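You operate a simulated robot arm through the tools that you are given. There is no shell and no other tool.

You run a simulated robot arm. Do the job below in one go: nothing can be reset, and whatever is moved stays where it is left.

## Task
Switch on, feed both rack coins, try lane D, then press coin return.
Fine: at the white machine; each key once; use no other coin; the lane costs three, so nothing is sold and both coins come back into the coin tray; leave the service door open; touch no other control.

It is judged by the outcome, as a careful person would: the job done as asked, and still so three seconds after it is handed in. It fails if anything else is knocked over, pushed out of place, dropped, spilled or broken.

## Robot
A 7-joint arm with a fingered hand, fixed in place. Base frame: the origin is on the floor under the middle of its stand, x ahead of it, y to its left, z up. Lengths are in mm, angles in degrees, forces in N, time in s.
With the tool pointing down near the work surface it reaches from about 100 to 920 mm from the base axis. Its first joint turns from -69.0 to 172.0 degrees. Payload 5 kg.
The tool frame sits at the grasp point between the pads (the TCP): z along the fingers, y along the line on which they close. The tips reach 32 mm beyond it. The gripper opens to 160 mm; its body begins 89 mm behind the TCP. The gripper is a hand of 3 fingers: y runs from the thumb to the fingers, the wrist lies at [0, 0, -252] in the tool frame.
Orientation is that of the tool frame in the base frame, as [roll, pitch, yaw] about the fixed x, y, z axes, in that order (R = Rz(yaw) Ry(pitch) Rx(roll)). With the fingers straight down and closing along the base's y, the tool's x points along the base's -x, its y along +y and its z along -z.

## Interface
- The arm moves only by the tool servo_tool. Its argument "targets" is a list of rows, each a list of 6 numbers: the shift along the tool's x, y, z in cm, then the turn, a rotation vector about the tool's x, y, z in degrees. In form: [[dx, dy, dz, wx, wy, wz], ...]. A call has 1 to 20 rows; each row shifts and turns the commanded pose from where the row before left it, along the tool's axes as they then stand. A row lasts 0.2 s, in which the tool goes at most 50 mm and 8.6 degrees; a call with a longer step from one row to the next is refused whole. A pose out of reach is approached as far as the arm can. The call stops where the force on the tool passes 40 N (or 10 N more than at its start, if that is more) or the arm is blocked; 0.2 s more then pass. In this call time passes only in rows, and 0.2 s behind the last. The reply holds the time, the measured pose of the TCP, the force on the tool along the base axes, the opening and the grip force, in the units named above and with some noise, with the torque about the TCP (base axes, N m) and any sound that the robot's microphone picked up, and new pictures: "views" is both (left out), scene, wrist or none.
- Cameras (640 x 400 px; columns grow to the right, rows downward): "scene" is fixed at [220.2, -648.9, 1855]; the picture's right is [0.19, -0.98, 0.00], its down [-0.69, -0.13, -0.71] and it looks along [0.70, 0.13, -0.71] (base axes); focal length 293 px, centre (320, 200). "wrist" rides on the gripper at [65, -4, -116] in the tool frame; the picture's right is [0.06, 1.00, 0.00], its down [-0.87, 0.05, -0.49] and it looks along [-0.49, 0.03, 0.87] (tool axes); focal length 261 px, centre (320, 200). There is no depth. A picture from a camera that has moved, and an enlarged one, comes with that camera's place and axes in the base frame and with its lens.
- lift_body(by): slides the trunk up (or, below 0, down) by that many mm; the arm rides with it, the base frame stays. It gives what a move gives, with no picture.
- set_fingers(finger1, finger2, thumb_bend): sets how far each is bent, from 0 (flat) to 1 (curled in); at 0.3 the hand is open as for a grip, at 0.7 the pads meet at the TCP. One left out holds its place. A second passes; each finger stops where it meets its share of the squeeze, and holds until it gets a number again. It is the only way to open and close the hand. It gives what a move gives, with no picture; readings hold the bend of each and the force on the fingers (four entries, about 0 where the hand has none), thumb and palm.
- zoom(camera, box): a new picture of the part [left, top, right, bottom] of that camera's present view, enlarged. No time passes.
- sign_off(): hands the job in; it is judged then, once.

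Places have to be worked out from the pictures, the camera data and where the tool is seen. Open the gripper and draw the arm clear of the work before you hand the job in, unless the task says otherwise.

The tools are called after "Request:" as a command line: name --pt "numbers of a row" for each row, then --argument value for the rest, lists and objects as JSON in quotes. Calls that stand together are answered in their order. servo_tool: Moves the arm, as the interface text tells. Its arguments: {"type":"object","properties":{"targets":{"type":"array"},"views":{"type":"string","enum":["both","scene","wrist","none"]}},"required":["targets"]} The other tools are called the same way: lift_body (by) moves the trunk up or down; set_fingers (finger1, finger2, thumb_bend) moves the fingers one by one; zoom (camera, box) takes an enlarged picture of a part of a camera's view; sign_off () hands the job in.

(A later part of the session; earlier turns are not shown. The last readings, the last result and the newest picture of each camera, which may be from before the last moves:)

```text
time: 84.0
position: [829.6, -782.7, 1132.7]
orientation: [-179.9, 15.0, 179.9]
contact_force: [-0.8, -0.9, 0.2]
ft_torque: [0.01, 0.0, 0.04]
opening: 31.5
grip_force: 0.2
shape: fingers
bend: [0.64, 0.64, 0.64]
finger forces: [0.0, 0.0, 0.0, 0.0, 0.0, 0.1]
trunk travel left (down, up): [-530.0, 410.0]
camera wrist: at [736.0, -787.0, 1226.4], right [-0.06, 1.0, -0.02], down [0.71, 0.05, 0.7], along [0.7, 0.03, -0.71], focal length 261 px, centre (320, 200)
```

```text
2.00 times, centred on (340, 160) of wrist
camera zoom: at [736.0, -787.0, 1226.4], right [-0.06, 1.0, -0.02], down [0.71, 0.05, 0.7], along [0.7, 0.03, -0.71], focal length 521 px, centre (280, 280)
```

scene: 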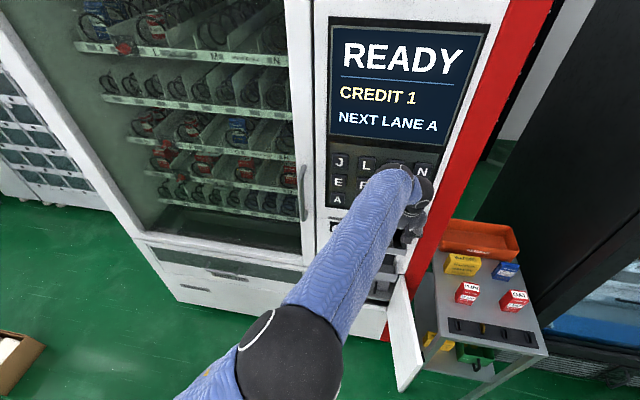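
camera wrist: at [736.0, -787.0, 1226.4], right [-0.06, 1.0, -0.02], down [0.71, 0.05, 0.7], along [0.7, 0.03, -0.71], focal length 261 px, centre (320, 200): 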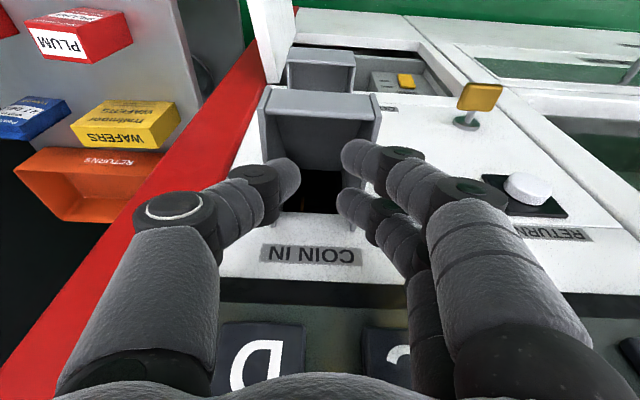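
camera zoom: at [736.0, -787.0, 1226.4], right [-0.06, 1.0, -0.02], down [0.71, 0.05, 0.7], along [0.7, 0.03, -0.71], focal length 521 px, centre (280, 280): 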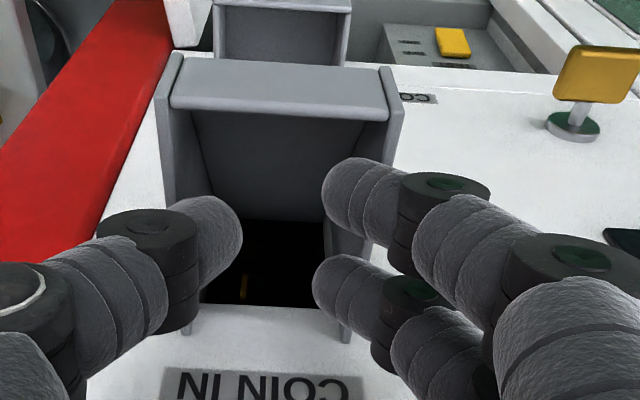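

CREDIT 1 – the first coin is accepted. I raise, retreat from the hopper, straighten the hand and travel back towards the rack for coin 2.

Request:
lift_body --by 60

Request:
servo_tool --pt "3.7 0 -1 0 0 0" --pt "3.7 0 -1 0 0 0" --pt "3.7 0 -1 0 0 0" --pt "0 0 0 0 7.5 0" --pt "0 0 0 0 7.5 0" --pt "0.3 -4.2 0 0 0 0" --pt "0.3 -4.2 0 0 0 0" --pt "0.3 -4.2 0 0 0 0" --pt "0.3 -4.2 0 0 0 0" --pt "0.3 -4.2 0 0 0 0" --pt "0 -4.2 0 0 0 0" --pt "0 0 0 0 0 0" --views "none"

Request:
lift_body --by -130

Request:
servo_tool --pt "0 0 3 0 0 0" --pt "0 0 3 0 0 0" --pt "0 0 2 0 0 0" --pt "0 0 0 8 0 0" --pt "0 0 0 0 -6 0" --pt "0 0 0 0 -6 0" --pt "0 0 0 0 0 0" --views "both"

```text
time: 85.0
position: [828.7, -783.5, 1191.8]
orientation: [-180.0, 15.0, 179.9]
contact_force: [0.1, 0.1, 0.6]
ft_torque: [-0.02, 0.04, -0.01]
opening: 31.5
grip_force: 0.1
shape: fingers
bend: [0.64, 0.64, 0.64]
finger forces: [0.0, 0.1, 0.1, 0.0, 0.0, 0.0]
trunk travel left (down, up): [-590.0, 350.0]
```

```text
time: 87.6
position: [698.4, -1030.9, 1191.8]
orientation: [180.0, 0.2, 179.9]
contact_force: [-0.2, 0.8, -0.7]
ft_torque: [-0.03, 0.03, 0.0]
opening: 32.5
grip_force: 0.0
shape: fingers
bend: [0.64, 0.64, 0.64]
finger forces: [0.1, 0.1, 0.0, 0.0, 0.0, 0.0]
trunk travel left (down, up): [-590.0, 350.0]
```

```text
time: 89.2
position: [698.8, -1032.9, 1059.0]
orientation: [-179.9, 0.1, 179.9]
contact_force: [0.4, 0.9, -0.2]
ft_torque: [-0.02, 0.01, 0.0]
opening: 32.1
grip_force: 0.0
shape: fingers
bend: [0.64, 0.64, 0.64]
finger forces: [0.0, 0.1, 0.0, 0.0, 0.1, 0.0]
trunk travel left (down, up): [-460.0, 480.0]
```

```text
time: 90.8
position: [699.1, -1031.1, 978.1]
orientation: [-171.8, 12.0, -178.5]
contact_force: [-1.2, 0.9, -0.2]
ft_torque: [0.01, 0.02, 0.0]
opening: 32.2
grip_force: 0.0
shape: fingers
bend: [0.64, 0.64, 0.64]
finger forces: [0.0, 0.1, 0.0, 0.0, 0.0, 0.1]
trunk travel left (down, up): [-460.0, 480.0]
camera wrist: at [611.0, -1022.0, 1076.8], right [-0.06, 0.99, -0.15], down [0.75, 0.14, 0.65], along [0.66, -0.08, -0.75], focal length 261 px, centre (320, 200)
```

scene: 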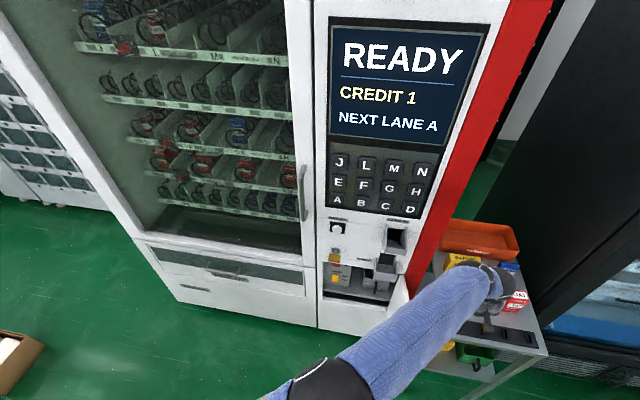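
wrist: 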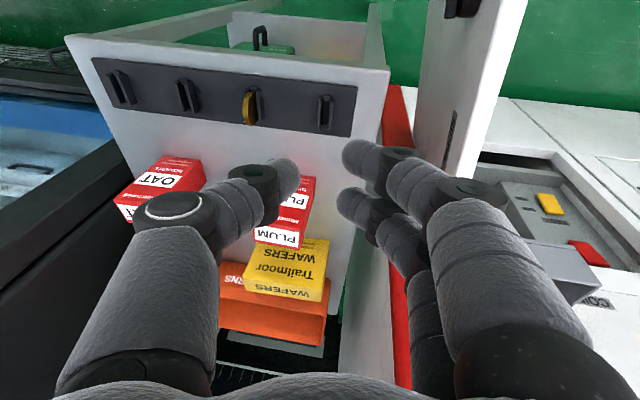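

The lean and tilt are set as intended. I move horizontally to above coin 2 and check that the pose is within reach.

Request:
servo_tool --pt "-0.52 -3.07 0.55 0 0 0" --pt "-0.52 -3.07 0.55 0 0 0" --pt "-0.52 -3.07 0.55 0 0 0" --pt "0 0 0 0 0 0" --views "wrist"

Request:
lift_body --by -95

Request:
servo_tool --pt "0 0 0 0 0 0" --views "both"

Request:
zoom --camera "wrist" --box '[200, 80, 440, 240]'

```text
time: 91.8
position: [715.7, -1125.3, 977.5]
orientation: [-171.7, 11.9, -178.4]
contact_force: [0.1, 1.3, 0.9]
ft_torque: [-0.02, 0.03, 0.01]
opening: 32.1
grip_force: 0.0
shape: fingers
bend: [0.64, 0.64, 0.64]
finger forces: [0.0, 0.0, 0.0, 0.0, 0.0, 0.0]
trunk travel left (down, up): [-460.0, 480.0]
camera wrist: at [627.2, -1115.0, 1077.9], right [-0.06, 0.99, -0.15], down [0.75, 0.15, 0.65], along [0.66, -0.08, -0.75], focal length 261 px, centre (320, 200)
```

wrist: 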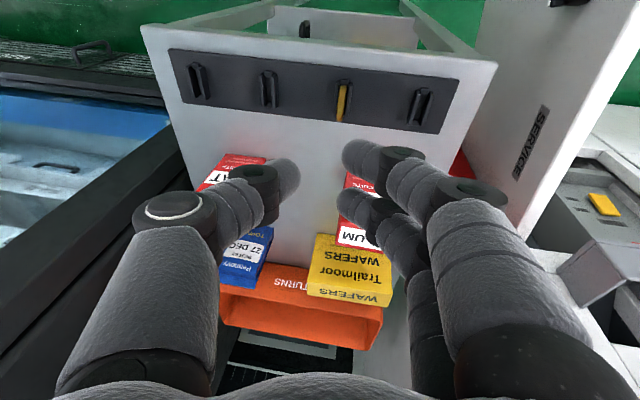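

```text
time: 93.1
position: [715.3, -1125.6, 883.3]
orientation: [-171.8, 11.9, -178.4]
contact_force: [-0.4, 0.5, 0.4]
ft_torque: [0.01, 0.0, -0.02]
opening: 32.1
grip_force: 0.0
shape: fingers
bend: [0.64, 0.64, 0.64]
finger forces: [0.0, 0.0, 0.1, 0.0, 0.0, 0.0]
trunk travel left (down, up): [-365.0, 575.0]
```

```text
time: 93.5
position: [715.3, -1125.9, 880.7]
orientation: [-171.8, 11.9, -178.3]
contact_force: [-0.3, 0.0, -0.1]
ft_torque: [0.0, 0.03, 0.0]
opening: 32.2
grip_force: 0.0
shape: fingers
bend: [0.64, 0.64, 0.64]
finger forces: [0.1, 0.0, 0.0, 0.0, 0.1, 0.0]
trunk travel left (down, up): [-365.0, 575.0]
camera wrist: at [627.7, -1115.9, 981.0], right [-0.06, 0.99, -0.15], down [0.75, 0.15, 0.65], along [0.66, -0.08, -0.75], focal length 261 px, centre (320, 200)
```

scene: 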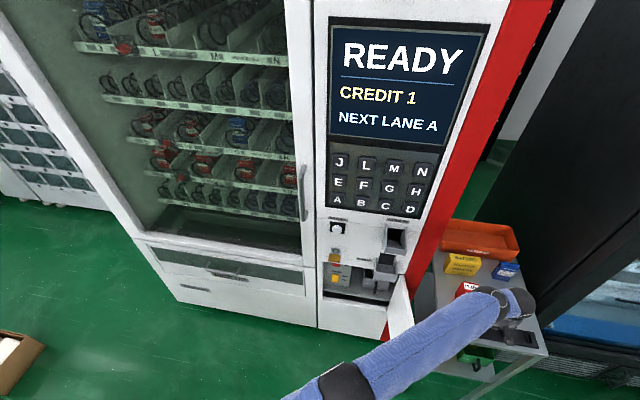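
wrist: 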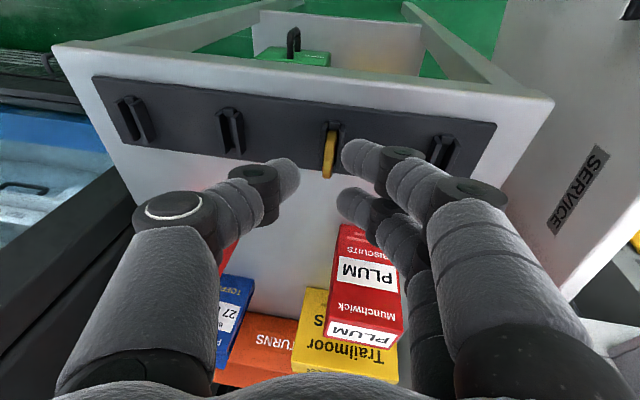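

```text
2.50 times, centred on (320, 160) of wrist
camera zoom: at [627.7, -1115.9, 981.0], right [-0.06, 0.99, -0.15], down [0.75, 0.15, 0.65], along [0.66, -0.08, -0.75], focal length 652 px, centre (320, 300)
```

zoom: 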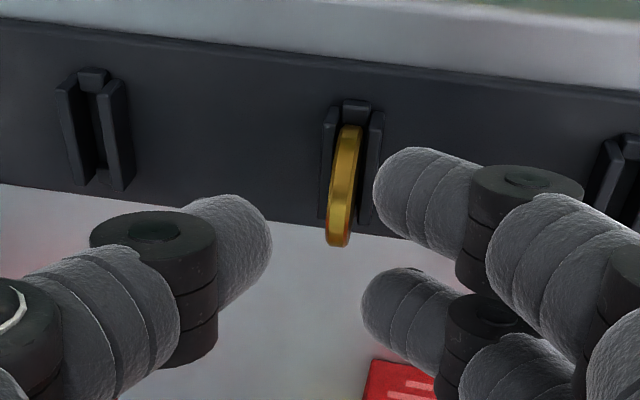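

Pose is reachable. Coin 2 centre refines to ≈ [723, -1127, 824.5]. I nudge (+2.3, +1.3) mm and lower 18 mm, then check the straddle.

Request:
servo_tool --pt "-0.23 0.13 0.03 0 0 0" --views "none"

Request:
lift_body --by -18

Request:
servo_tool --pt "0 0 0 0 0 0" --views "wrist"

Request:
zoom --camera "wrist" --box '[220, 100, 420, 235]'

```text
time: 93.9
position: [718.5, -1124.4, 883.1]
orientation: [-171.9, 11.9, -178.4]
contact_force: [0.1, -0.7, 0.5]
ft_torque: [0.01, 0.0, 0.0]
opening: 32.3
grip_force: 0.1
shape: fingers
bend: [0.64, 0.64, 0.64]
finger forces: [0.0, 0.0, 0.0, 0.1, 0.0, 0.0]
trunk travel left (down, up): [-365.0, 575.0]
```

```text
time: 94.5
position: [717.4, -1123.7, 865.4]
orientation: [-171.7, 11.7, -178.4]
contact_force: [-0.7, -0.3, -0.6]
ft_torque: [0.0, 0.01, 0.01]
opening: 32.2
grip_force: 0.1
shape: fingers
bend: [0.64, 0.64, 0.64]
finger forces: [0.0, 0.1, 0.0, 0.0, 0.1, 0.0]
trunk travel left (down, up): [-347.0, 593.0]
```

```text
time: 94.9
position: [717.9, -1123.9, 864.0]
orientation: [-171.9, 11.9, -178.4]
contact_force: [-0.4, -0.6, -0.6]
ft_torque: [0.02, 0.01, 0.02]
opening: 32.3
grip_force: 0.0
shape: fingers
bend: [0.64, 0.64, 0.64]
finger forces: [0.0, 0.0, 0.0, 0.0, 0.1, 0.1]
trunk travel left (down, up): [-347.0, 593.0]
camera wrist: at [630.4, -1114.7, 962.7], right [-0.06, 0.99, -0.15], down [0.75, 0.14, 0.65], along [0.66, -0.08, -0.75], focal length 261 px, centre (320, 200)
```

wrist: 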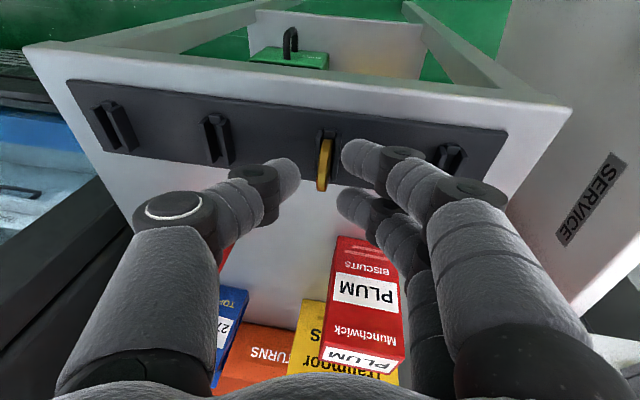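

```text
2.96 times, centred on (320, 168) of wrist
camera zoom: at [630.4, -1114.7, 962.7], right [-0.06, 0.99, -0.15], down [0.75, 0.14, 0.65], along [0.66, -0.08, -0.75], focal length 772 px, centre (320, 296)
```

zoom: 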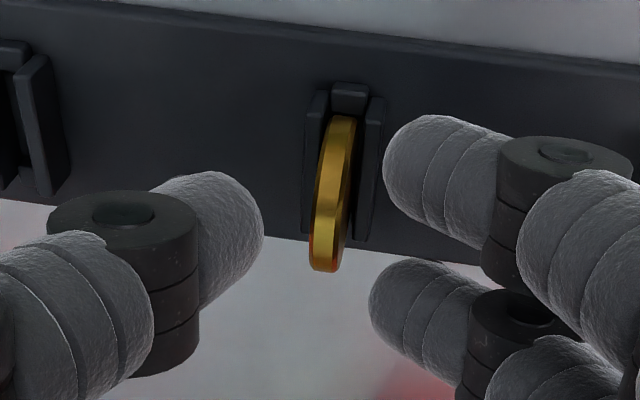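

Well centred for the final height (coin predicted within 0.5 mm of the pinch plane). I lower 16 mm, grip, check, and lift.

Request:
lift_body --by -16

Request:
set_fingers --finger1 0.8 --finger2 0.8 --thumb_bend 0.8

Request:
zoom --camera "wrist" --box '[220, 100, 420, 235]'

```text
time: 95.6
position: [717.0, -1124.0, 849.1]
orientation: [-171.8, 11.9, -178.4]
contact_force: [0.4, 0.6, 2.7]
ft_torque: [0.03, 0.03, 0.03]
opening: 30.6
grip_force: 1.6
shape: fingers
bend: [0.65, 0.64, 0.64]
finger forces: [2.6, 0.1, 0.0, 0.0, 0.0, 0.0]
trunk travel left (down, up): [-331.0, 609.0]
```

```text
time: 96.6
position: [717.9, -1123.9, 847.5]
orientation: [-171.8, 11.9, -178.3]
contact_force: [-0.6, 7.1, -3.7]
ft_torque: [0.28, 0.01, 0.06]
opening: 14.6
grip_force: 20.0
shape: fingers
bend: [0.71, 0.73, 0.72]
finger forces: [10.2, 12.8, 0.0, 0.0, 17.3, 0.0]
trunk travel left (down, up): [-331.0, 609.0]
```

```text
2.96 times, centred on (320, 168) of wrist
camera zoom: at [630.7, -1114.7, 946.3], right [-0.06, 0.99, -0.15], down [0.75, 0.14, 0.65], along [0.66, -0.08, -0.75], focal length 772 px, centre (320, 296)
```

zoom: 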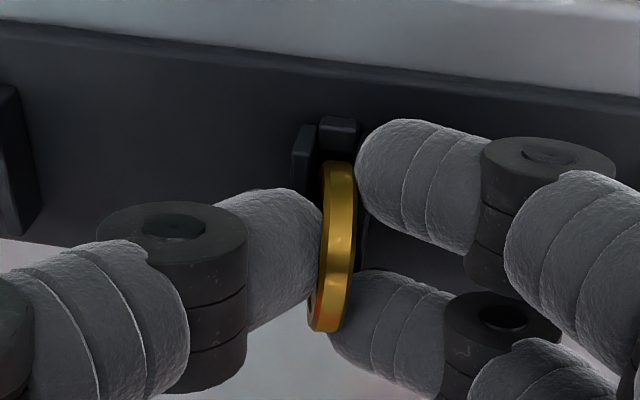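

Finger 1 brushed the plate (2.6 N) and may be bearing on the cradle upright. I reopen, raise 3 mm and re-grip.

Request:
set_fingers --finger1 0.64 --finger2 0.64 --thumb_bend 0.64

Request:
lift_body --by 3.5

Request:
zoom --camera "wrist" --box '[220, 100, 420, 235]'

Request:
set_fingers --finger1 0.8 --finger2 0.8 --thumb_bend 0.8

Request:
zoom --camera "wrist" --box '[220, 100, 420, 235]'

```text
time: 97.6
position: [717.5, -1124.4, 849.1]
orientation: [-171.6, 11.8, -178.4]
contact_force: [-1.4, 0.7, 3.3]
ft_torque: [0.07, 0.1, 0.02]
opening: 30.7
grip_force: 1.7
shape: fingers
bend: [0.65, 0.64, 0.64]
finger forces: [4.1, 0.1, 0.0, 0.0, 0.0, 0.1]
trunk travel left (down, up): [-331.0, 609.0]
```

```text
time: 98.1
position: [717.6, -1125.2, 851.4]
orientation: [-171.9, 11.9, -178.4]
contact_force: [0.3, 0.6, -0.3]
ft_torque: [-0.01, 0.01, -0.04]
opening: 31.9
grip_force: 0.0
shape: fingers
bend: [0.64, 0.64, 0.64]
finger forces: [0.0, 0.1, 0.0, 0.1, 0.0, 0.1]
trunk travel left (down, up): [-334.0, 605.0]
```

```text
2.96 times, centred on (320, 168) of wrist
camera zoom: at [630.5, -1114.8, 949.6], right [-0.06, 0.99, -0.15], down [0.75, 0.14, 0.65], along [0.66, -0.08, -0.75], focal length 772 px, centre (320, 296)
```

zoom: 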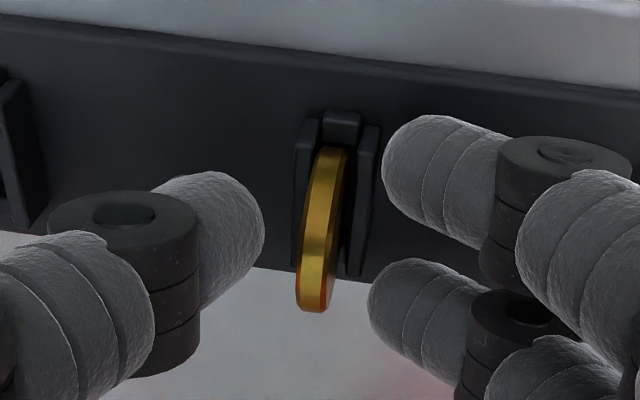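

```text
time: 99.1
position: [719.6, -1123.8, 850.9]
orientation: [-171.8, 11.9, -178.4]
contact_force: [-0.5, 7.4, -5.5]
ft_torque: [0.28, 0.02, 0.03]
opening: 12.2
grip_force: 20.6
shape: fingers
bend: [0.72, 0.73, 0.72]
finger forces: [12.9, 12.7, 0.0, 0.1, 17.0, 0.1]
trunk travel left (down, up): [-334.0, 605.0]
```

```text
2.96 times, centred on (320, 168) of wrist
camera zoom: at [630.8, -1114.6, 949.7], right [-0.06, 0.99, -0.15], down [0.75, 0.14, 0.65], along [0.66, -0.08, -0.75], focal length 772 px, centre (320, 296)
```

zoom: 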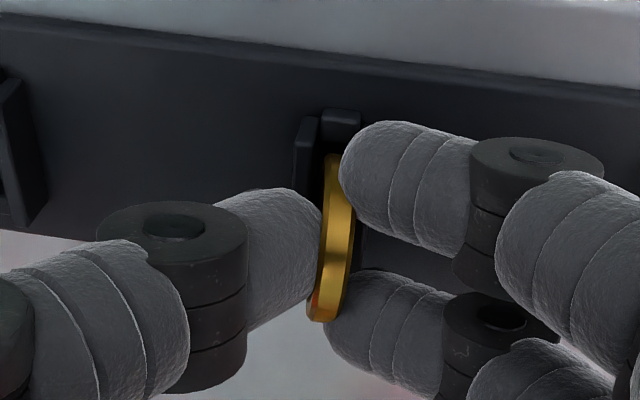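

All three digits bear on the coin now (12.9/12.7/17 N). I lift 40 mm and check it comes along.

Request:
lift_body --by 40

Request:
servo_tool --pt "0 0 0 0 0 0" --views "both"

Request:
zoom --camera "wrist" --box '[220, 80, 420, 235]'

```text
time: 99.9
position: [718.4, -1124.8, 890.4]
orientation: [-171.8, 11.9, -178.4]
contact_force: [-0.3, -0.2, -0.5]
ft_torque: [-0.03, -0.02, 0.0]
opening: 11.3
grip_force: 20.5
shape: fingers
bend: [0.73, 0.73, 0.73]
finger forces: [9.7, 11.2, 0.0, 0.1, 20.9, 0.0]
trunk travel left (down, up): [-374.0, 566.0]
```

```text
time: 100.3
position: [719.2, -1125.1, 891.8]
orientation: [-171.8, 11.9, -178.4]
contact_force: [-0.1, -0.4, -0.7]
ft_torque: [-0.02, 0.01, 0.02]
opening: 11.5
grip_force: 20.5
shape: fingers
bend: [0.73, 0.73, 0.73]
finger forces: [9.6, 11.2, 0.0, 0.0, 20.8, 0.0]
trunk travel left (down, up): [-374.0, 566.0]
camera wrist: at [630.5, -1114.9, 989.8], right [-0.06, 0.99, -0.15], down [0.75, 0.14, 0.65], along [0.66, -0.08, -0.75], focal length 261 px, centre (320, 200)
```

scene: 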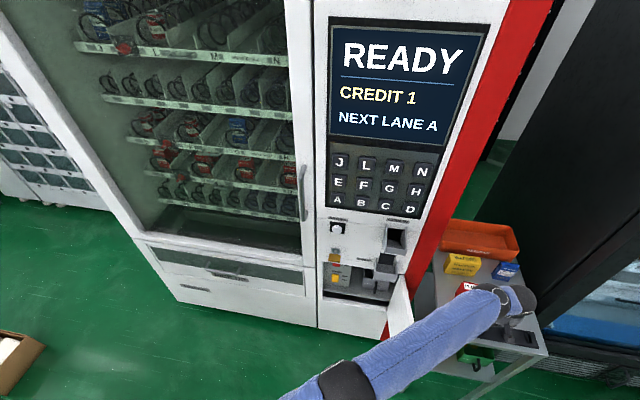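
wrist: 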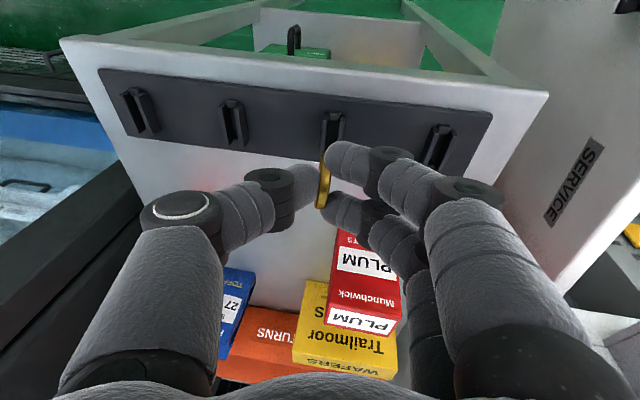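

```text
2.58 times, centred on (320, 158) of wrist
camera zoom: at [630.5, -1114.9, 989.8], right [-0.06, 0.99, -0.15], down [0.75, 0.14, 0.65], along [0.66, -0.08, -0.75], focal length 673 px, centre (320, 310)
```

zoom: 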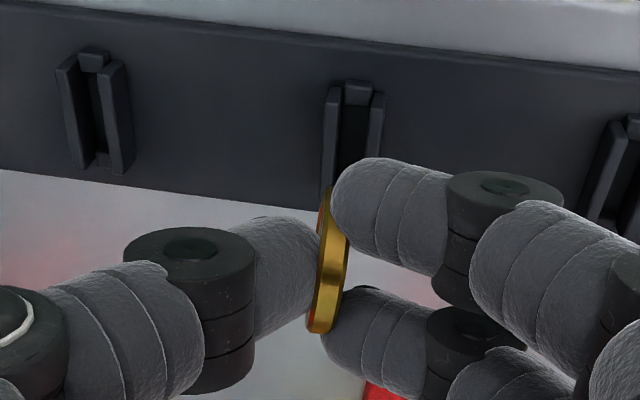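

Coin 2 is held. I raise with the trunk, move inward towards the hopper, and undo the lean into the same 15° tilt used for the first coin.

Request:
lift_body --by 300

Request:
servo_tool --pt "-0.12 4.16 -0.57 0 0 0" --pt "-0.12 4.16 -0.57 0 0 0" --pt "-0.12 4.16 -0.57 0 0 0" --pt "-0.12 4.16 -0.57 0 0 0" --pt "-0.12 4.16 -0.57 0 0 0" --pt "-0.12 4.16 -0.57 0 0 0" --pt "-0.12 4.16 -0.57 0 0 0" --pt "-0.12 4.16 -0.57 0 0 0" --pt "0 0 0 0 6 0" --pt "0 0 0 0 6 0" --pt "0 0 0 -8 0 0" --pt "0 0 0 0 -7.5 0" --pt "0 0 0 0 -7.5 0" --pt "0 0 0 0 0 0" --views "both"

Request:
zoom --camera "wrist" --box '[200, 50, 480, 250]'

```text
time: 103.3
position: [717.4, -1124.4, 1191.6]
orientation: [-172.0, 11.9, -178.4]
contact_force: [-0.1, -0.4, 0.6]
ft_torque: [0.0, -0.01, 0.01]
opening: 11.5
grip_force: 21.1
shape: fingers
bend: [0.73, 0.73, 0.73]
finger forces: [9.8, 11.2, 0.0, 0.0, 20.9, 0.1]
trunk travel left (down, up): [-674.0, 265.0]
```

```text
time: 106.3
position: [720.7, -788.1, 1193.0]
orientation: [-179.9, 15.0, 179.9]
contact_force: [0.4, 0.3, -0.2]
ft_torque: [-0.04, 0.01, 0.02]
opening: 11.4
grip_force: 20.5
shape: fingers
bend: [0.73, 0.74, 0.73]
finger forces: [9.9, 10.7, 0.0, 0.1, 20.5, 0.0]
trunk travel left (down, up): [-674.0, 265.0]
camera wrist: at [626.6, -791.6, 1286.3], right [-0.06, 1.0, -0.02], down [0.71, 0.05, 0.7], along [0.7, 0.03, -0.71], focal length 261 px, centre (320, 200)
```

scene: 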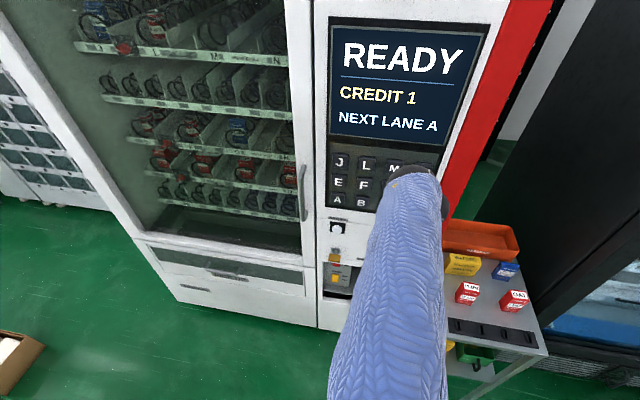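
wrist: 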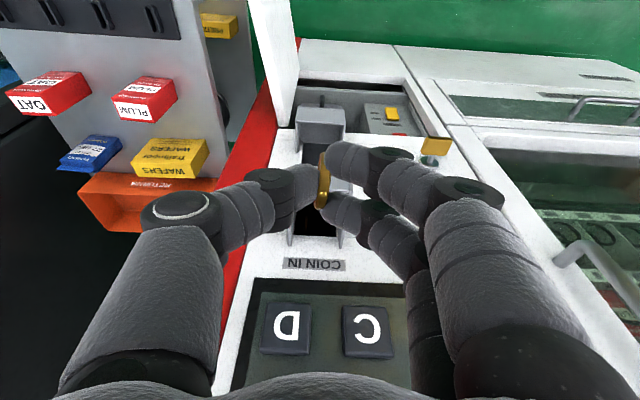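

```text
2.00 times, centred on (340, 150) of wrist
camera zoom: at [626.6, -791.6, 1286.3], right [-0.06, 1.0, -0.02], down [0.71, 0.05, 0.7], along [0.7, 0.03, -0.71], focal length 521 px, centre (280, 300)
```

zoom: 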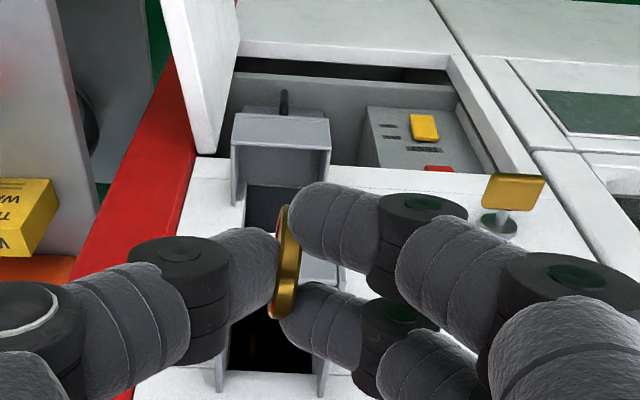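

TCP ≈ [719.4, -787.6, 1191]. I advance 110 mm and +4 mm in y over the hopper, and lower 50 mm for a check.

Request:
servo_tool --pt "-3.53 0.13 0.95 0 0 0" --pt "-3.53 0.13 0.95 0 0 0" --pt "-3.53 0.13 0.95 0 0 0" --pt "0 0 0 0 0 0" --views "none"

Request:
lift_body --by -50

Request:
servo_tool --pt "0 0 0 0 0 0" --views "wrist"

Request:
zoom --camera "wrist" --box '[200, 60, 480, 260]'

```text
time: 107.3
position: [828.2, -784.8, 1193.2]
orientation: [-179.9, 15.1, 179.9]
contact_force: [-0.7, 0.8, 0.0]
ft_torque: [-0.01, -0.07, 0.0]
opening: 11.3
grip_force: 20.6
shape: fingers
bend: [0.73, 0.74, 0.73]
finger forces: [9.9, 10.6, 0.0, 0.1, 20.6, 0.0]
trunk travel left (down, up): [-674.0, 265.0]
```

```text
time: 108.2
position: [830.1, -783.8, 1142.0]
orientation: [-180.0, 15.0, 179.9]
contact_force: [-0.7, -0.2, -0.7]
ft_torque: [0.0, 0.04, 0.02]
opening: 11.2
grip_force: 20.1
shape: fingers
bend: [0.73, 0.74, 0.73]
finger forces: [9.9, 10.6, 0.0, 0.0, 20.5, 0.0]
trunk travel left (down, up): [-624.0, 316.0]
```

```text
time: 108.7
position: [829.8, -783.6, 1140.8]
orientation: [-180.0, 15.0, 179.9]
contact_force: [0.7, -0.5, 0.1]
ft_torque: [0.0, 0.01, -0.01]
opening: 11.0
grip_force: 20.2
shape: fingers
bend: [0.73, 0.74, 0.73]
finger forces: [9.9, 10.7, 0.1, 0.0, 20.5, 0.0]
trunk travel left (down, up): [-624.0, 316.0]
camera wrist: at [736.9, -788.7, 1236.3], right [-0.06, 1.0, -0.02], down [0.71, 0.05, 0.7], along [0.7, 0.03, -0.71], focal length 261 px, centre (320, 200)
```

wrist: 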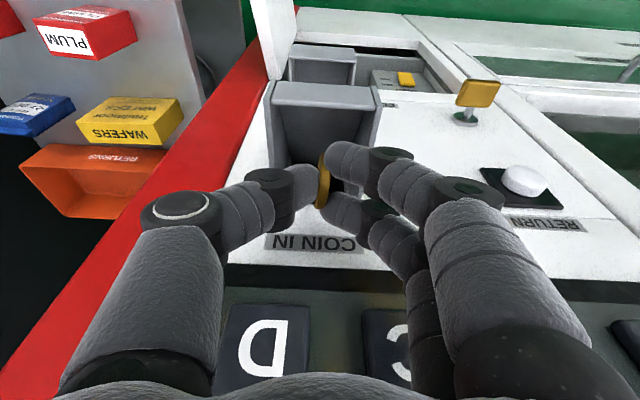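

```text
2.00 times, centred on (340, 160) of wrist
camera zoom: at [736.9, -788.7, 1236.3], right [-0.06, 1.0, -0.02], down [0.71, 0.05, 0.7], along [0.7, 0.03, -0.71], focal length 521 px, centre (280, 280)
```

zoom: 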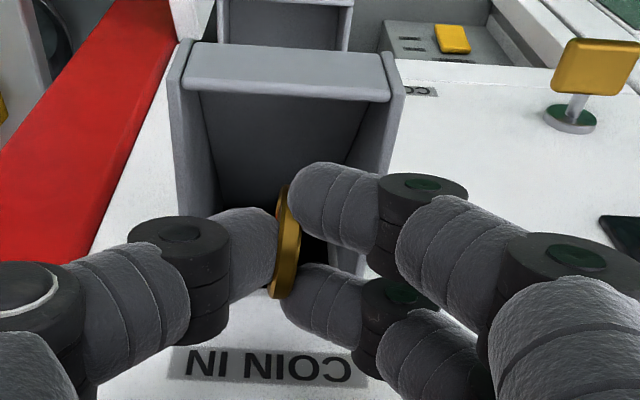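

Coin 2 is positioned the same way as coin 1 was. I lower 9 mm and release.

Request:
lift_body --by -9

Request:
set_fingers --finger1 0.64 --finger2 0.64 --thumb_bend 0.64

Request:
servo_tool --pt "0 0 0 0 0 0" --pt "0 0 0 0 0 0" --views "both"

Request:
zoom --camera "wrist" --box '[200, 60, 480, 260]'

```text
time: 109.2
position: [829.4, -784.7, 1132.8]
orientation: [-179.9, 15.1, 180.0]
contact_force: [-0.1, -0.1, 0.2]
ft_torque: [-0.01, 0.01, -0.04]
opening: 11.2
grip_force: 20.5
shape: fingers
bend: [0.73, 0.74, 0.73]
finger forces: [9.8, 10.6, 0.0, 0.1, 20.5, 0.1]
trunk travel left (down, up): [-615.0, 324.0]
```

```text
time: 110.2
position: [830.5, -785.5, 1132.5]
orientation: [-179.8, 15.1, 179.9]
contact_force: [0.1, 0.1, 0.3]
ft_torque: [0.03, -0.02, 0.01]
opening: 31.9
grip_force: 0.0
shape: fingers
bend: [0.64, 0.64, 0.64]
finger forces: [0.0, 0.0, 0.0, 0.1, 0.0, 0.0]
trunk travel left (down, up): [-615.0, 324.0]
```

```text
time: 110.8
position: [830.2, -784.9, 1133.4]
orientation: [-179.9, 14.9, 179.8]
contact_force: [-0.3, -0.2, -0.2]
ft_torque: [-0.01, 0.0, 0.03]
opening: 31.7
grip_force: 0.1
shape: fingers
bend: [0.64, 0.64, 0.64]
finger forces: [0.1, 0.0, 0.1, 0.0, 0.0, 0.0]
trunk travel left (down, up): [-615.0, 324.0]
camera wrist: at [737.0, -788.7, 1227.2], right [-0.06, 1.0, -0.02], down [0.71, 0.05, 0.7], along [0.7, 0.03, -0.71], focal length 261 px, centre (320, 200)
```

scene: 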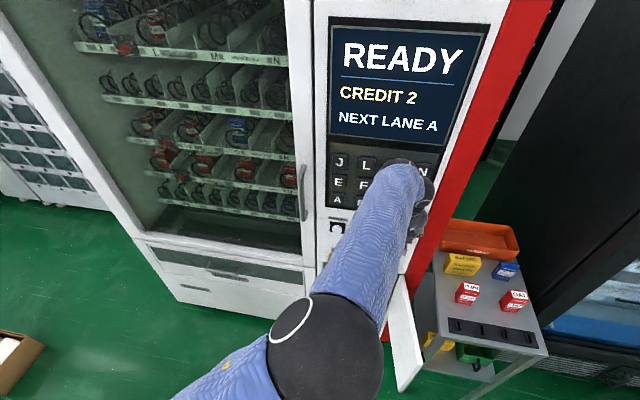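
wrist: 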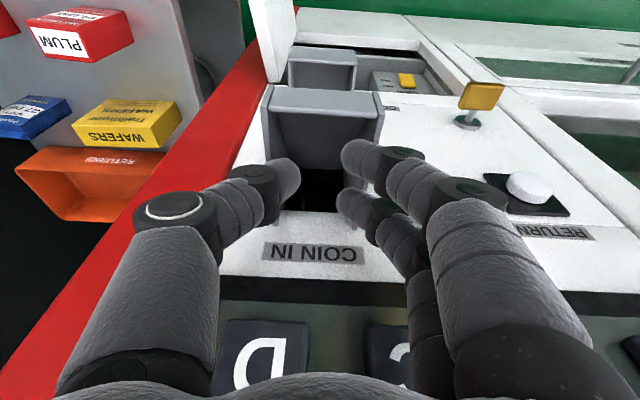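

```text
2.00 times, centred on (340, 160) of wrist
camera zoom: at [737.0, -788.7, 1227.2], right [-0.06, 1.0, -0.02], down [0.71, 0.05, 0.7], along [0.7, 0.03, -0.71], focal length 521 px, centre (280, 280)
```

zoom: 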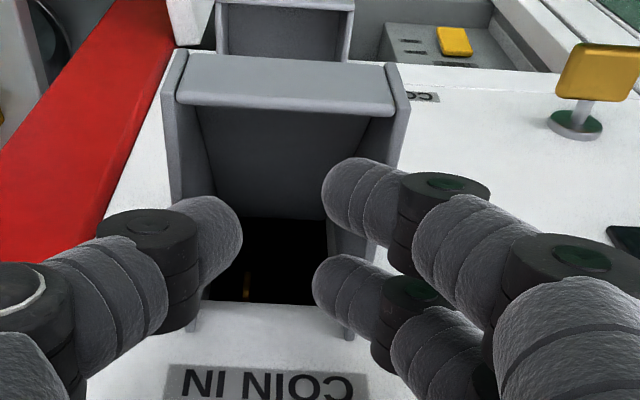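

CREDIT 2 – both coins are in. I raise, back away from the hopper, and form the pointing hand again for the D key.

Request:
lift_body --by 60

Request:
servo_tool --pt "4 0 -1.1 0 0 0" --pt "4 0 -1.1 0 0 0" --pt "4 0 -1.1 0 0 0" --pt "4 0 -1.1 0 0 0" --pt "4 0 -1.1 0 0 0" --pt "2.5 0 -0.7 0 0 0" --pt "0 0 0 0 0 0" --views "none"

Request:
set_fingers --finger1 0.0 --finger2 1.0 --thumb_bend 1.0

Request:
servo_tool --pt "0 0 0 0 -8.4 0" --pt "0 0 0 0 -8.4 0" --pt "0 0 0 0 -8.4 0" --pt "0 0 0 0 -8.4 0" --pt "0 0 0 0 -8.4 0" --pt "0 0 0 0 -8.4 0" --pt "0 0 0 0 -8.4 0" --pt "0 0 0 0 -8.4 0" --pt "0 0 0 0 -7.8 0" --pt "0 0 0 0 0 0" --views "both"

```text
time: 111.8
position: [829.6, -785.1, 1191.2]
orientation: [-179.8, 15.0, 179.8]
contact_force: [0.8, -1.0, 0.0]
ft_torque: [0.03, 0.01, 0.03]
opening: 31.9
grip_force: 0.0
shape: fingers
bend: [0.64, 0.64, 0.64]
finger forces: [0.1, 0.1, 0.1, 0.1, 0.1, 0.0]
trunk travel left (down, up): [-675.0, 265.0]
```

```text
time: 113.4
position: [595.8, -781.8, 1196.7]
orientation: [-180.0, 15.0, 179.9]
contact_force: [0.1, 0.4, 1.1]
ft_torque: [0.01, 0.05, 0.02]
opening: 32.2
grip_force: 0.0
shape: fingers
bend: [0.64, 0.64, 0.64]
finger forces: [0.0, 0.0, 0.0, 0.0, 0.0, 0.0]
trunk travel left (down, up): [-675.0, 265.0]
```

```text
time: 114.4
position: [597.5, -782.0, 1197.1]
orientation: [-179.9, 15.0, 180.0]
contact_force: [0.0, 0.0, -0.6]
ft_torque: [-0.01, -0.03, 0.01]
opening: 87.4
grip_force: 0.1
shape: fingers
bend: [0.0, 0.92, 0.96]
finger forces: [0.1, 0.1, 0.0, 0.0, 0.1, 0.1]
trunk travel left (down, up): [-675.0, 265.0]
```

```text
time: 116.6
position: [596.3, -783.1, 1195.5]
orientation: [-40.5, 89.8, -40.5]
contact_force: [-0.1, 0.3, 0.8]
ft_torque: [-0.01, 0.03, -0.02]
opening: 87.1
grip_force: 0.1
shape: fingers
bend: [0.0, 0.92, 0.96]
finger forces: [0.0, 0.0, 0.1, 0.0, 0.0, 0.0]
trunk travel left (down, up): [-675.0, 265.0]
camera wrist: at [480.2, -787.5, 1129.3], right [0.0, 1.0, -0.06], down [-0.49, 0.06, 0.87], along [0.87, 0.03, 0.49], focal length 261 px, centre (320, 200)
```

scene: 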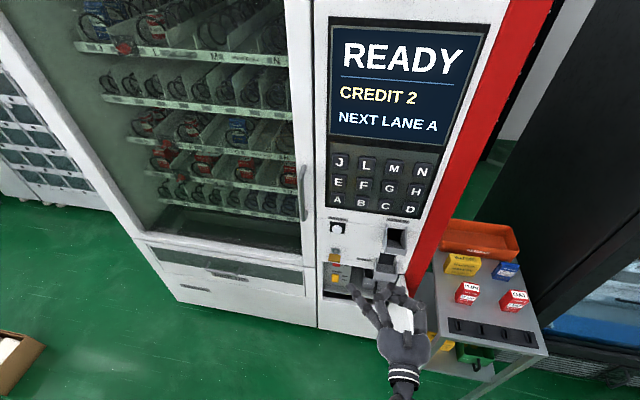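
wrist: 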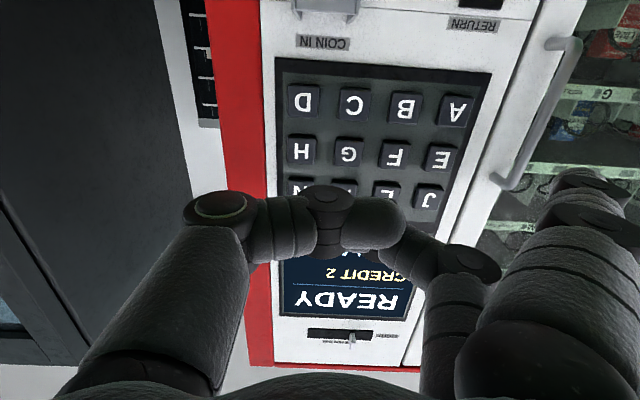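

D key is at ≈ [886, -810, 1192] from this view too. I yaw the finger forward and move to about 60 mm in front of the key.

Request:
servo_tool --pt "0 0 0 8.4 0 0" --pt "0 0 0 8.4 0 0" --pt "0 0 0 8.4 0 0" --pt "0 0 0 8.4 0 0" --pt "0 0 0 8.4 0 0" --pt "-0.25 0.05 3.6 0 0 0" --pt "-0.25 0.05 3.6 0 0 0" --pt "-0.25 0.05 3.6 0 0 0" --pt "-0.25 0.05 3.6 0 0 0" --pt "-0.25 0.05 3.6 0 0 0" --pt "0 0 0 0 0 0" --views "both"

Request:
zoom --camera "scene" --box '[320, 140, 470, 290]'

Request:
zoom --camera "wrist" --box '[400, 60, 640, 240]'

```text
time: 119.0
position: [729.7, -902.0, 1205.9]
orientation: [-7.0, 89.8, -49.1]
contact_force: [-0.1, -0.2, -0.1]
ft_torque: [-0.04, 0.01, -0.01]
opening: 87.1
grip_force: 0.1
shape: fingers
bend: [0.0, 0.92, 0.96]
finger forces: [0.0, 0.0, 0.0, 0.1, 0.0, 0.1]
trunk travel left (down, up): [-675.0, 265.0]
camera wrist: at [641.2, -828.2, 1139.1], right [0.67, 0.74, -0.06], down [-0.33, 0.37, 0.87], along [0.67, -0.56, 0.49], focal length 261 px, centre (320, 200)
```

scene: 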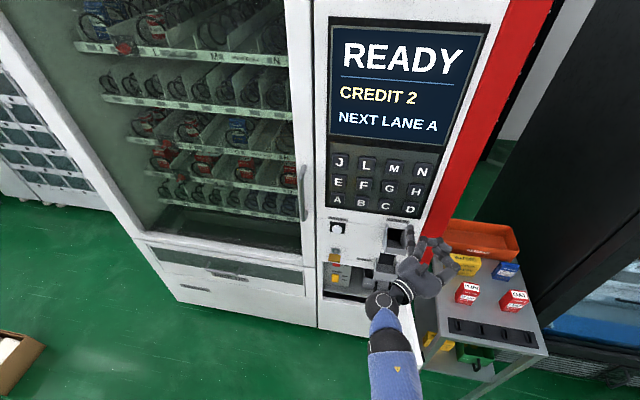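
wrist: 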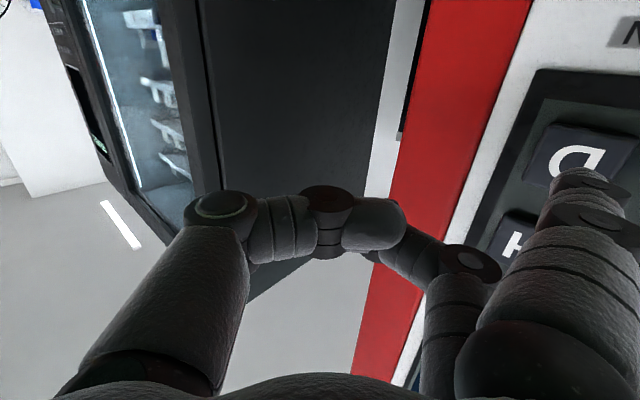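

```text
2.67 times, centred on (395, 215) of scene
camera zoom: at [220.2, -648.9, 1855.0], right [0.19, -0.98, 0.0], down [-0.69, -0.13, -0.71], along [0.7, 0.13, -0.71], focal length 781 px, centre (120, 160)
```

zoom: 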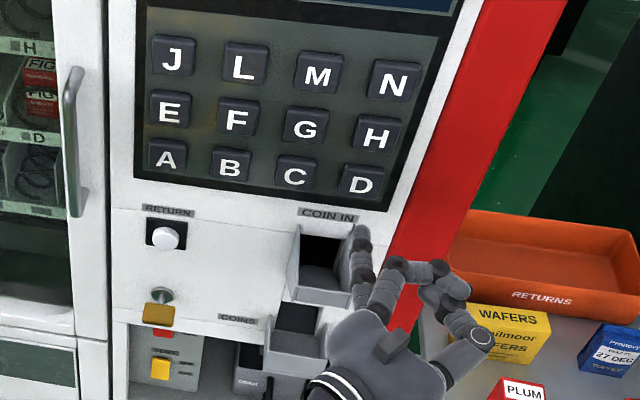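

```text
2.22 times, centred on (520, 150) of wrist
camera zoom: at [641.2, -828.2, 1139.1], right [0.67, 0.74, -0.06], down [-0.33, 0.37, 0.87], along [0.67, -0.56, 0.49], focal length 579 px, centre (-124, 311)
```

zoom: 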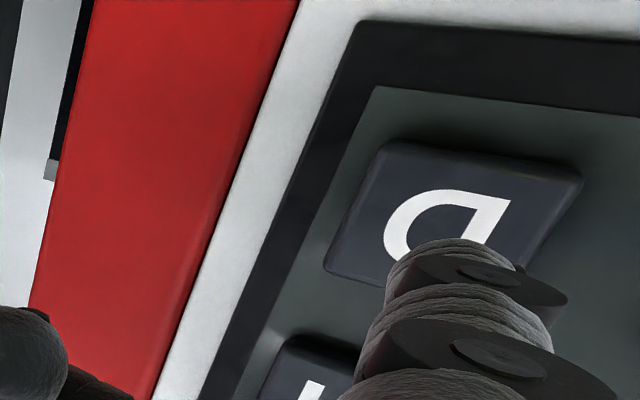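

The fingertip (≈ [821, -808, 1189]) is lined up with the D key. I advance ~45 mm and check again before touching.

Request:
servo_tool --pt "0 1.0 1.12 0 0 0" --pt "0 1.0 1.12 0 0 0" --pt "0 1.0 1.12 0 0 0" --pt "0 0 0 0 0 0" --views "both"

Request:
zoom --camera "scene" --box '[370, 170, 450, 250]'

Request:
zoom --camera "wrist" --box '[400, 60, 640, 240]'

```text
time: 120.0
position: [775.7, -903.5, 1205.3]
orientation: [-24.5, 89.9, -66.6]
contact_force: [-0.6, 0.2, 0.6]
ft_torque: [0.01, 0.04, 0.02]
opening: 87.2
grip_force: 0.1
shape: fingers
bend: [0.0, 0.92, 0.96]
finger forces: [0.0, 0.0, 0.0, 0.0, 0.0, 0.0]
trunk travel left (down, up): [-675.0, 265.0]
camera wrist: at [687.4, -828.6, 1139.2], right [0.67, 0.74, -0.06], down [-0.33, 0.37, 0.87], along [0.67, -0.56, 0.49], focal length 261 px, centre (320, 200)
```

scene: 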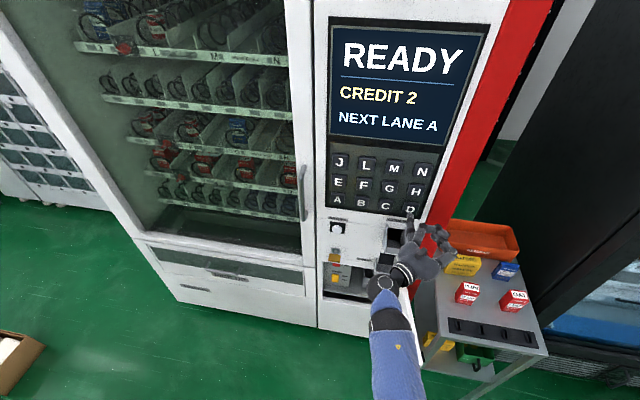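
wrist: 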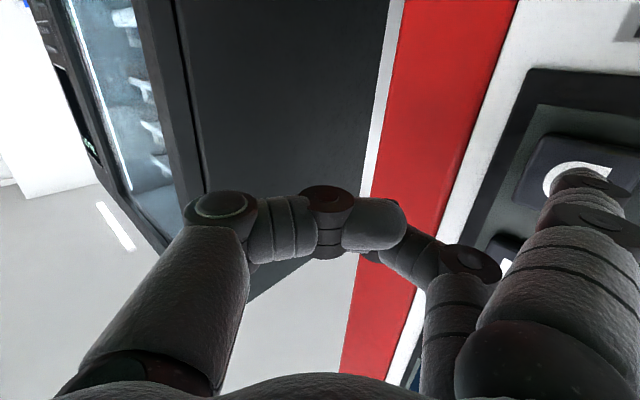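

```text
5.00 times, centred on (410, 210) of scene
camera zoom: at [220.2, -648.9, 1855.0], right [0.19, -0.98, 0.0], down [-0.69, -0.13, -0.71], along [0.7, 0.13, -0.71], focal length 1465 px, centre (-130, 150)
```

zoom: 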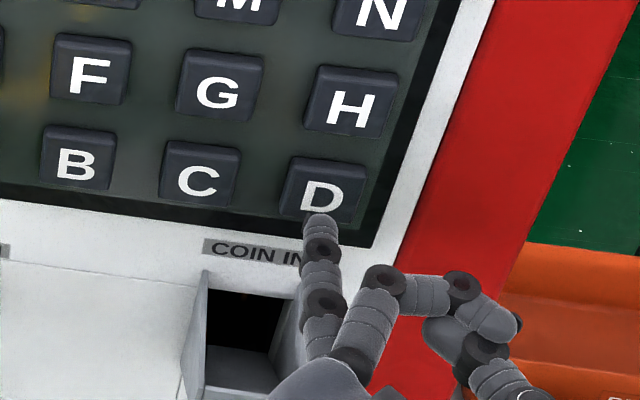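

```text
2.22 times, centred on (520, 150) of wrist
camera zoom: at [687.4, -828.6, 1139.2], right [0.67, 0.74, -0.06], down [-0.33, 0.37, 0.87], along [0.67, -0.56, 0.49], focal length 579 px, centre (-124, 311)
```

zoom: 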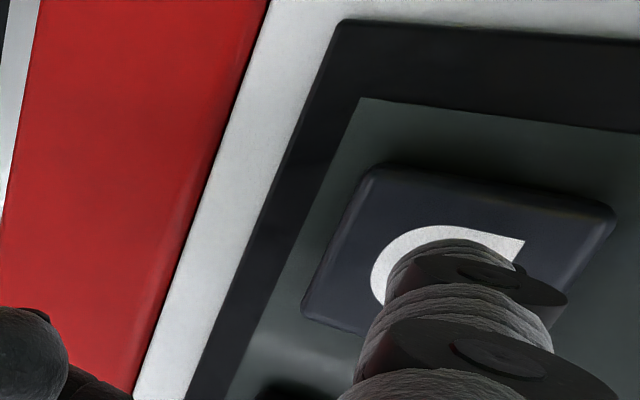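

About 15 mm to go and centred on D. I close in with small steps and watch the force.

Request:
servo_tool --pt "0 0.3 0.33 0 0 0" --pt "0 0.3 0.33 0 0 0" --pt "0 0 0 0 0 0" --views "none"

Request:
servo_tool --pt "0 0.2 0.22 0 0 0" --pt "0 0 0 0 0 0" --views "scene"

```text
time: 120.8
position: [784.8, -903.1, 1207.2]
orientation: [-4.5, 89.9, -46.6]
contact_force: [-1.3, -0.7, -0.8]
ft_torque: [0.01, -0.02, -0.01]
opening: 87.3
grip_force: 0.1
shape: fingers
bend: [0.0, 0.92, 0.97]
finger forces: [0.0, 0.1, 0.0, 0.0, 0.0, 0.0]
trunk travel left (down, up): [-675.0, 265.0]
```

```text
time: 121.4
position: [788.7, -902.6, 1207.9]
orientation: [-22.3, 89.9, -64.5]
contact_force: [0.4, -0.5, 0.3]
ft_torque: [0.02, 0.0, 0.06]
opening: 87.3
grip_force: 0.5
shape: fingers
bend: [0.0, 0.92, 0.97]
finger forces: [0.1, 0.0, 0.0, 0.0, 0.1, 0.1]
trunk travel left (down, up): [-675.0, 265.0]
```

scene: 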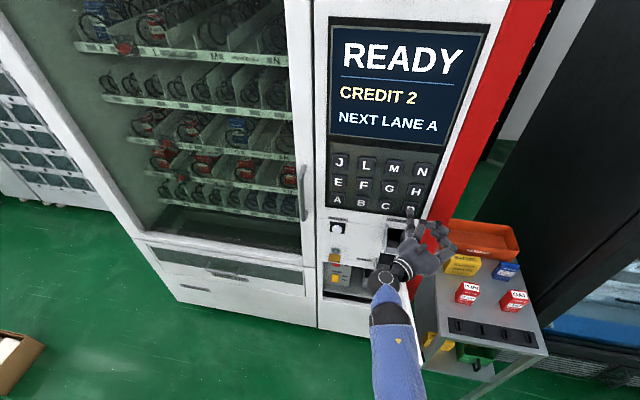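

No contact yet at tip x≈879. I continue in ~2.5 mm steps.

Request:
servo_tool --pt "0 0.17 0.19 0 0 0" --pt "0 0 0 0 0 0" --views "scene"

```text
time: 122.0
position: [790.8, -903.2, 1206.7]
orientation: [-28.3, 89.9, -70.4]
contact_force: [-1.7, -0.2, 0.2]
ft_torque: [0.04, -0.01, 0.15]
opening: 87.0
grip_force: 0.5
shape: fingers
bend: [0.0, 0.92, 0.97]
finger forces: [1.4, 0.0, 0.0, 0.1, 0.1, 0.0]
trunk travel left (down, up): [-675.0, 265.0]
```

scene: 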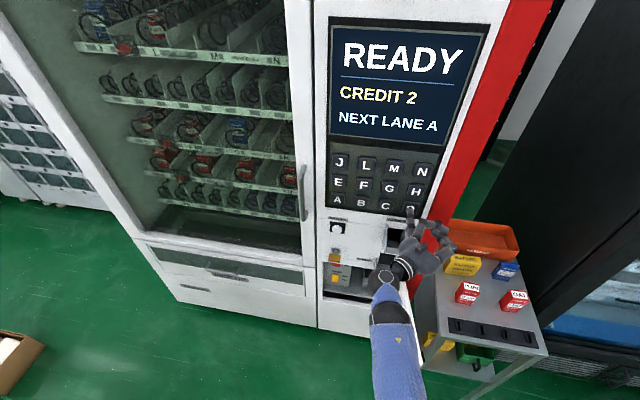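

Contact has begun (1.4 N on finger 1). I press on 2.5 mm at a time.

Request:
servo_tool --pt "0 0.17 0.19 0 0 0" --pt "0 0 0 0 0 0" --views "scene"

```text
time: 122.6
position: [794.3, -903.5, 1206.8]
orientation: [-28.5, 89.9, -70.6]
contact_force: [-3.1, 0.9, 1.0]
ft_torque: [0.05, -0.01, 0.23]
opening: 87.6
grip_force: 0.7
shape: fingers
bend: [0.0, 0.92, 0.97]
finger forces: [2.5, 0.1, 0.1, 0.0, 0.0, 0.0]
trunk travel left (down, up): [-675.0, 265.0]
heard: click
```

scene: 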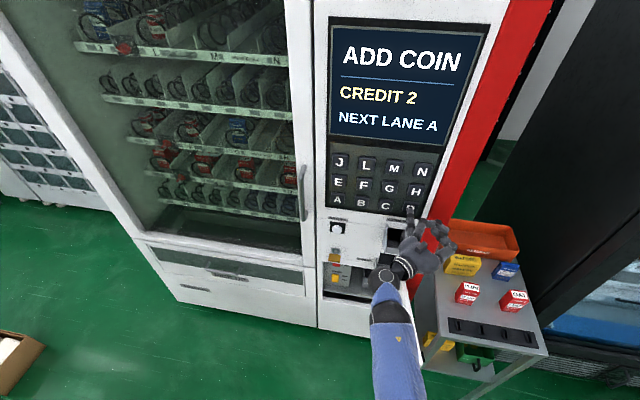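

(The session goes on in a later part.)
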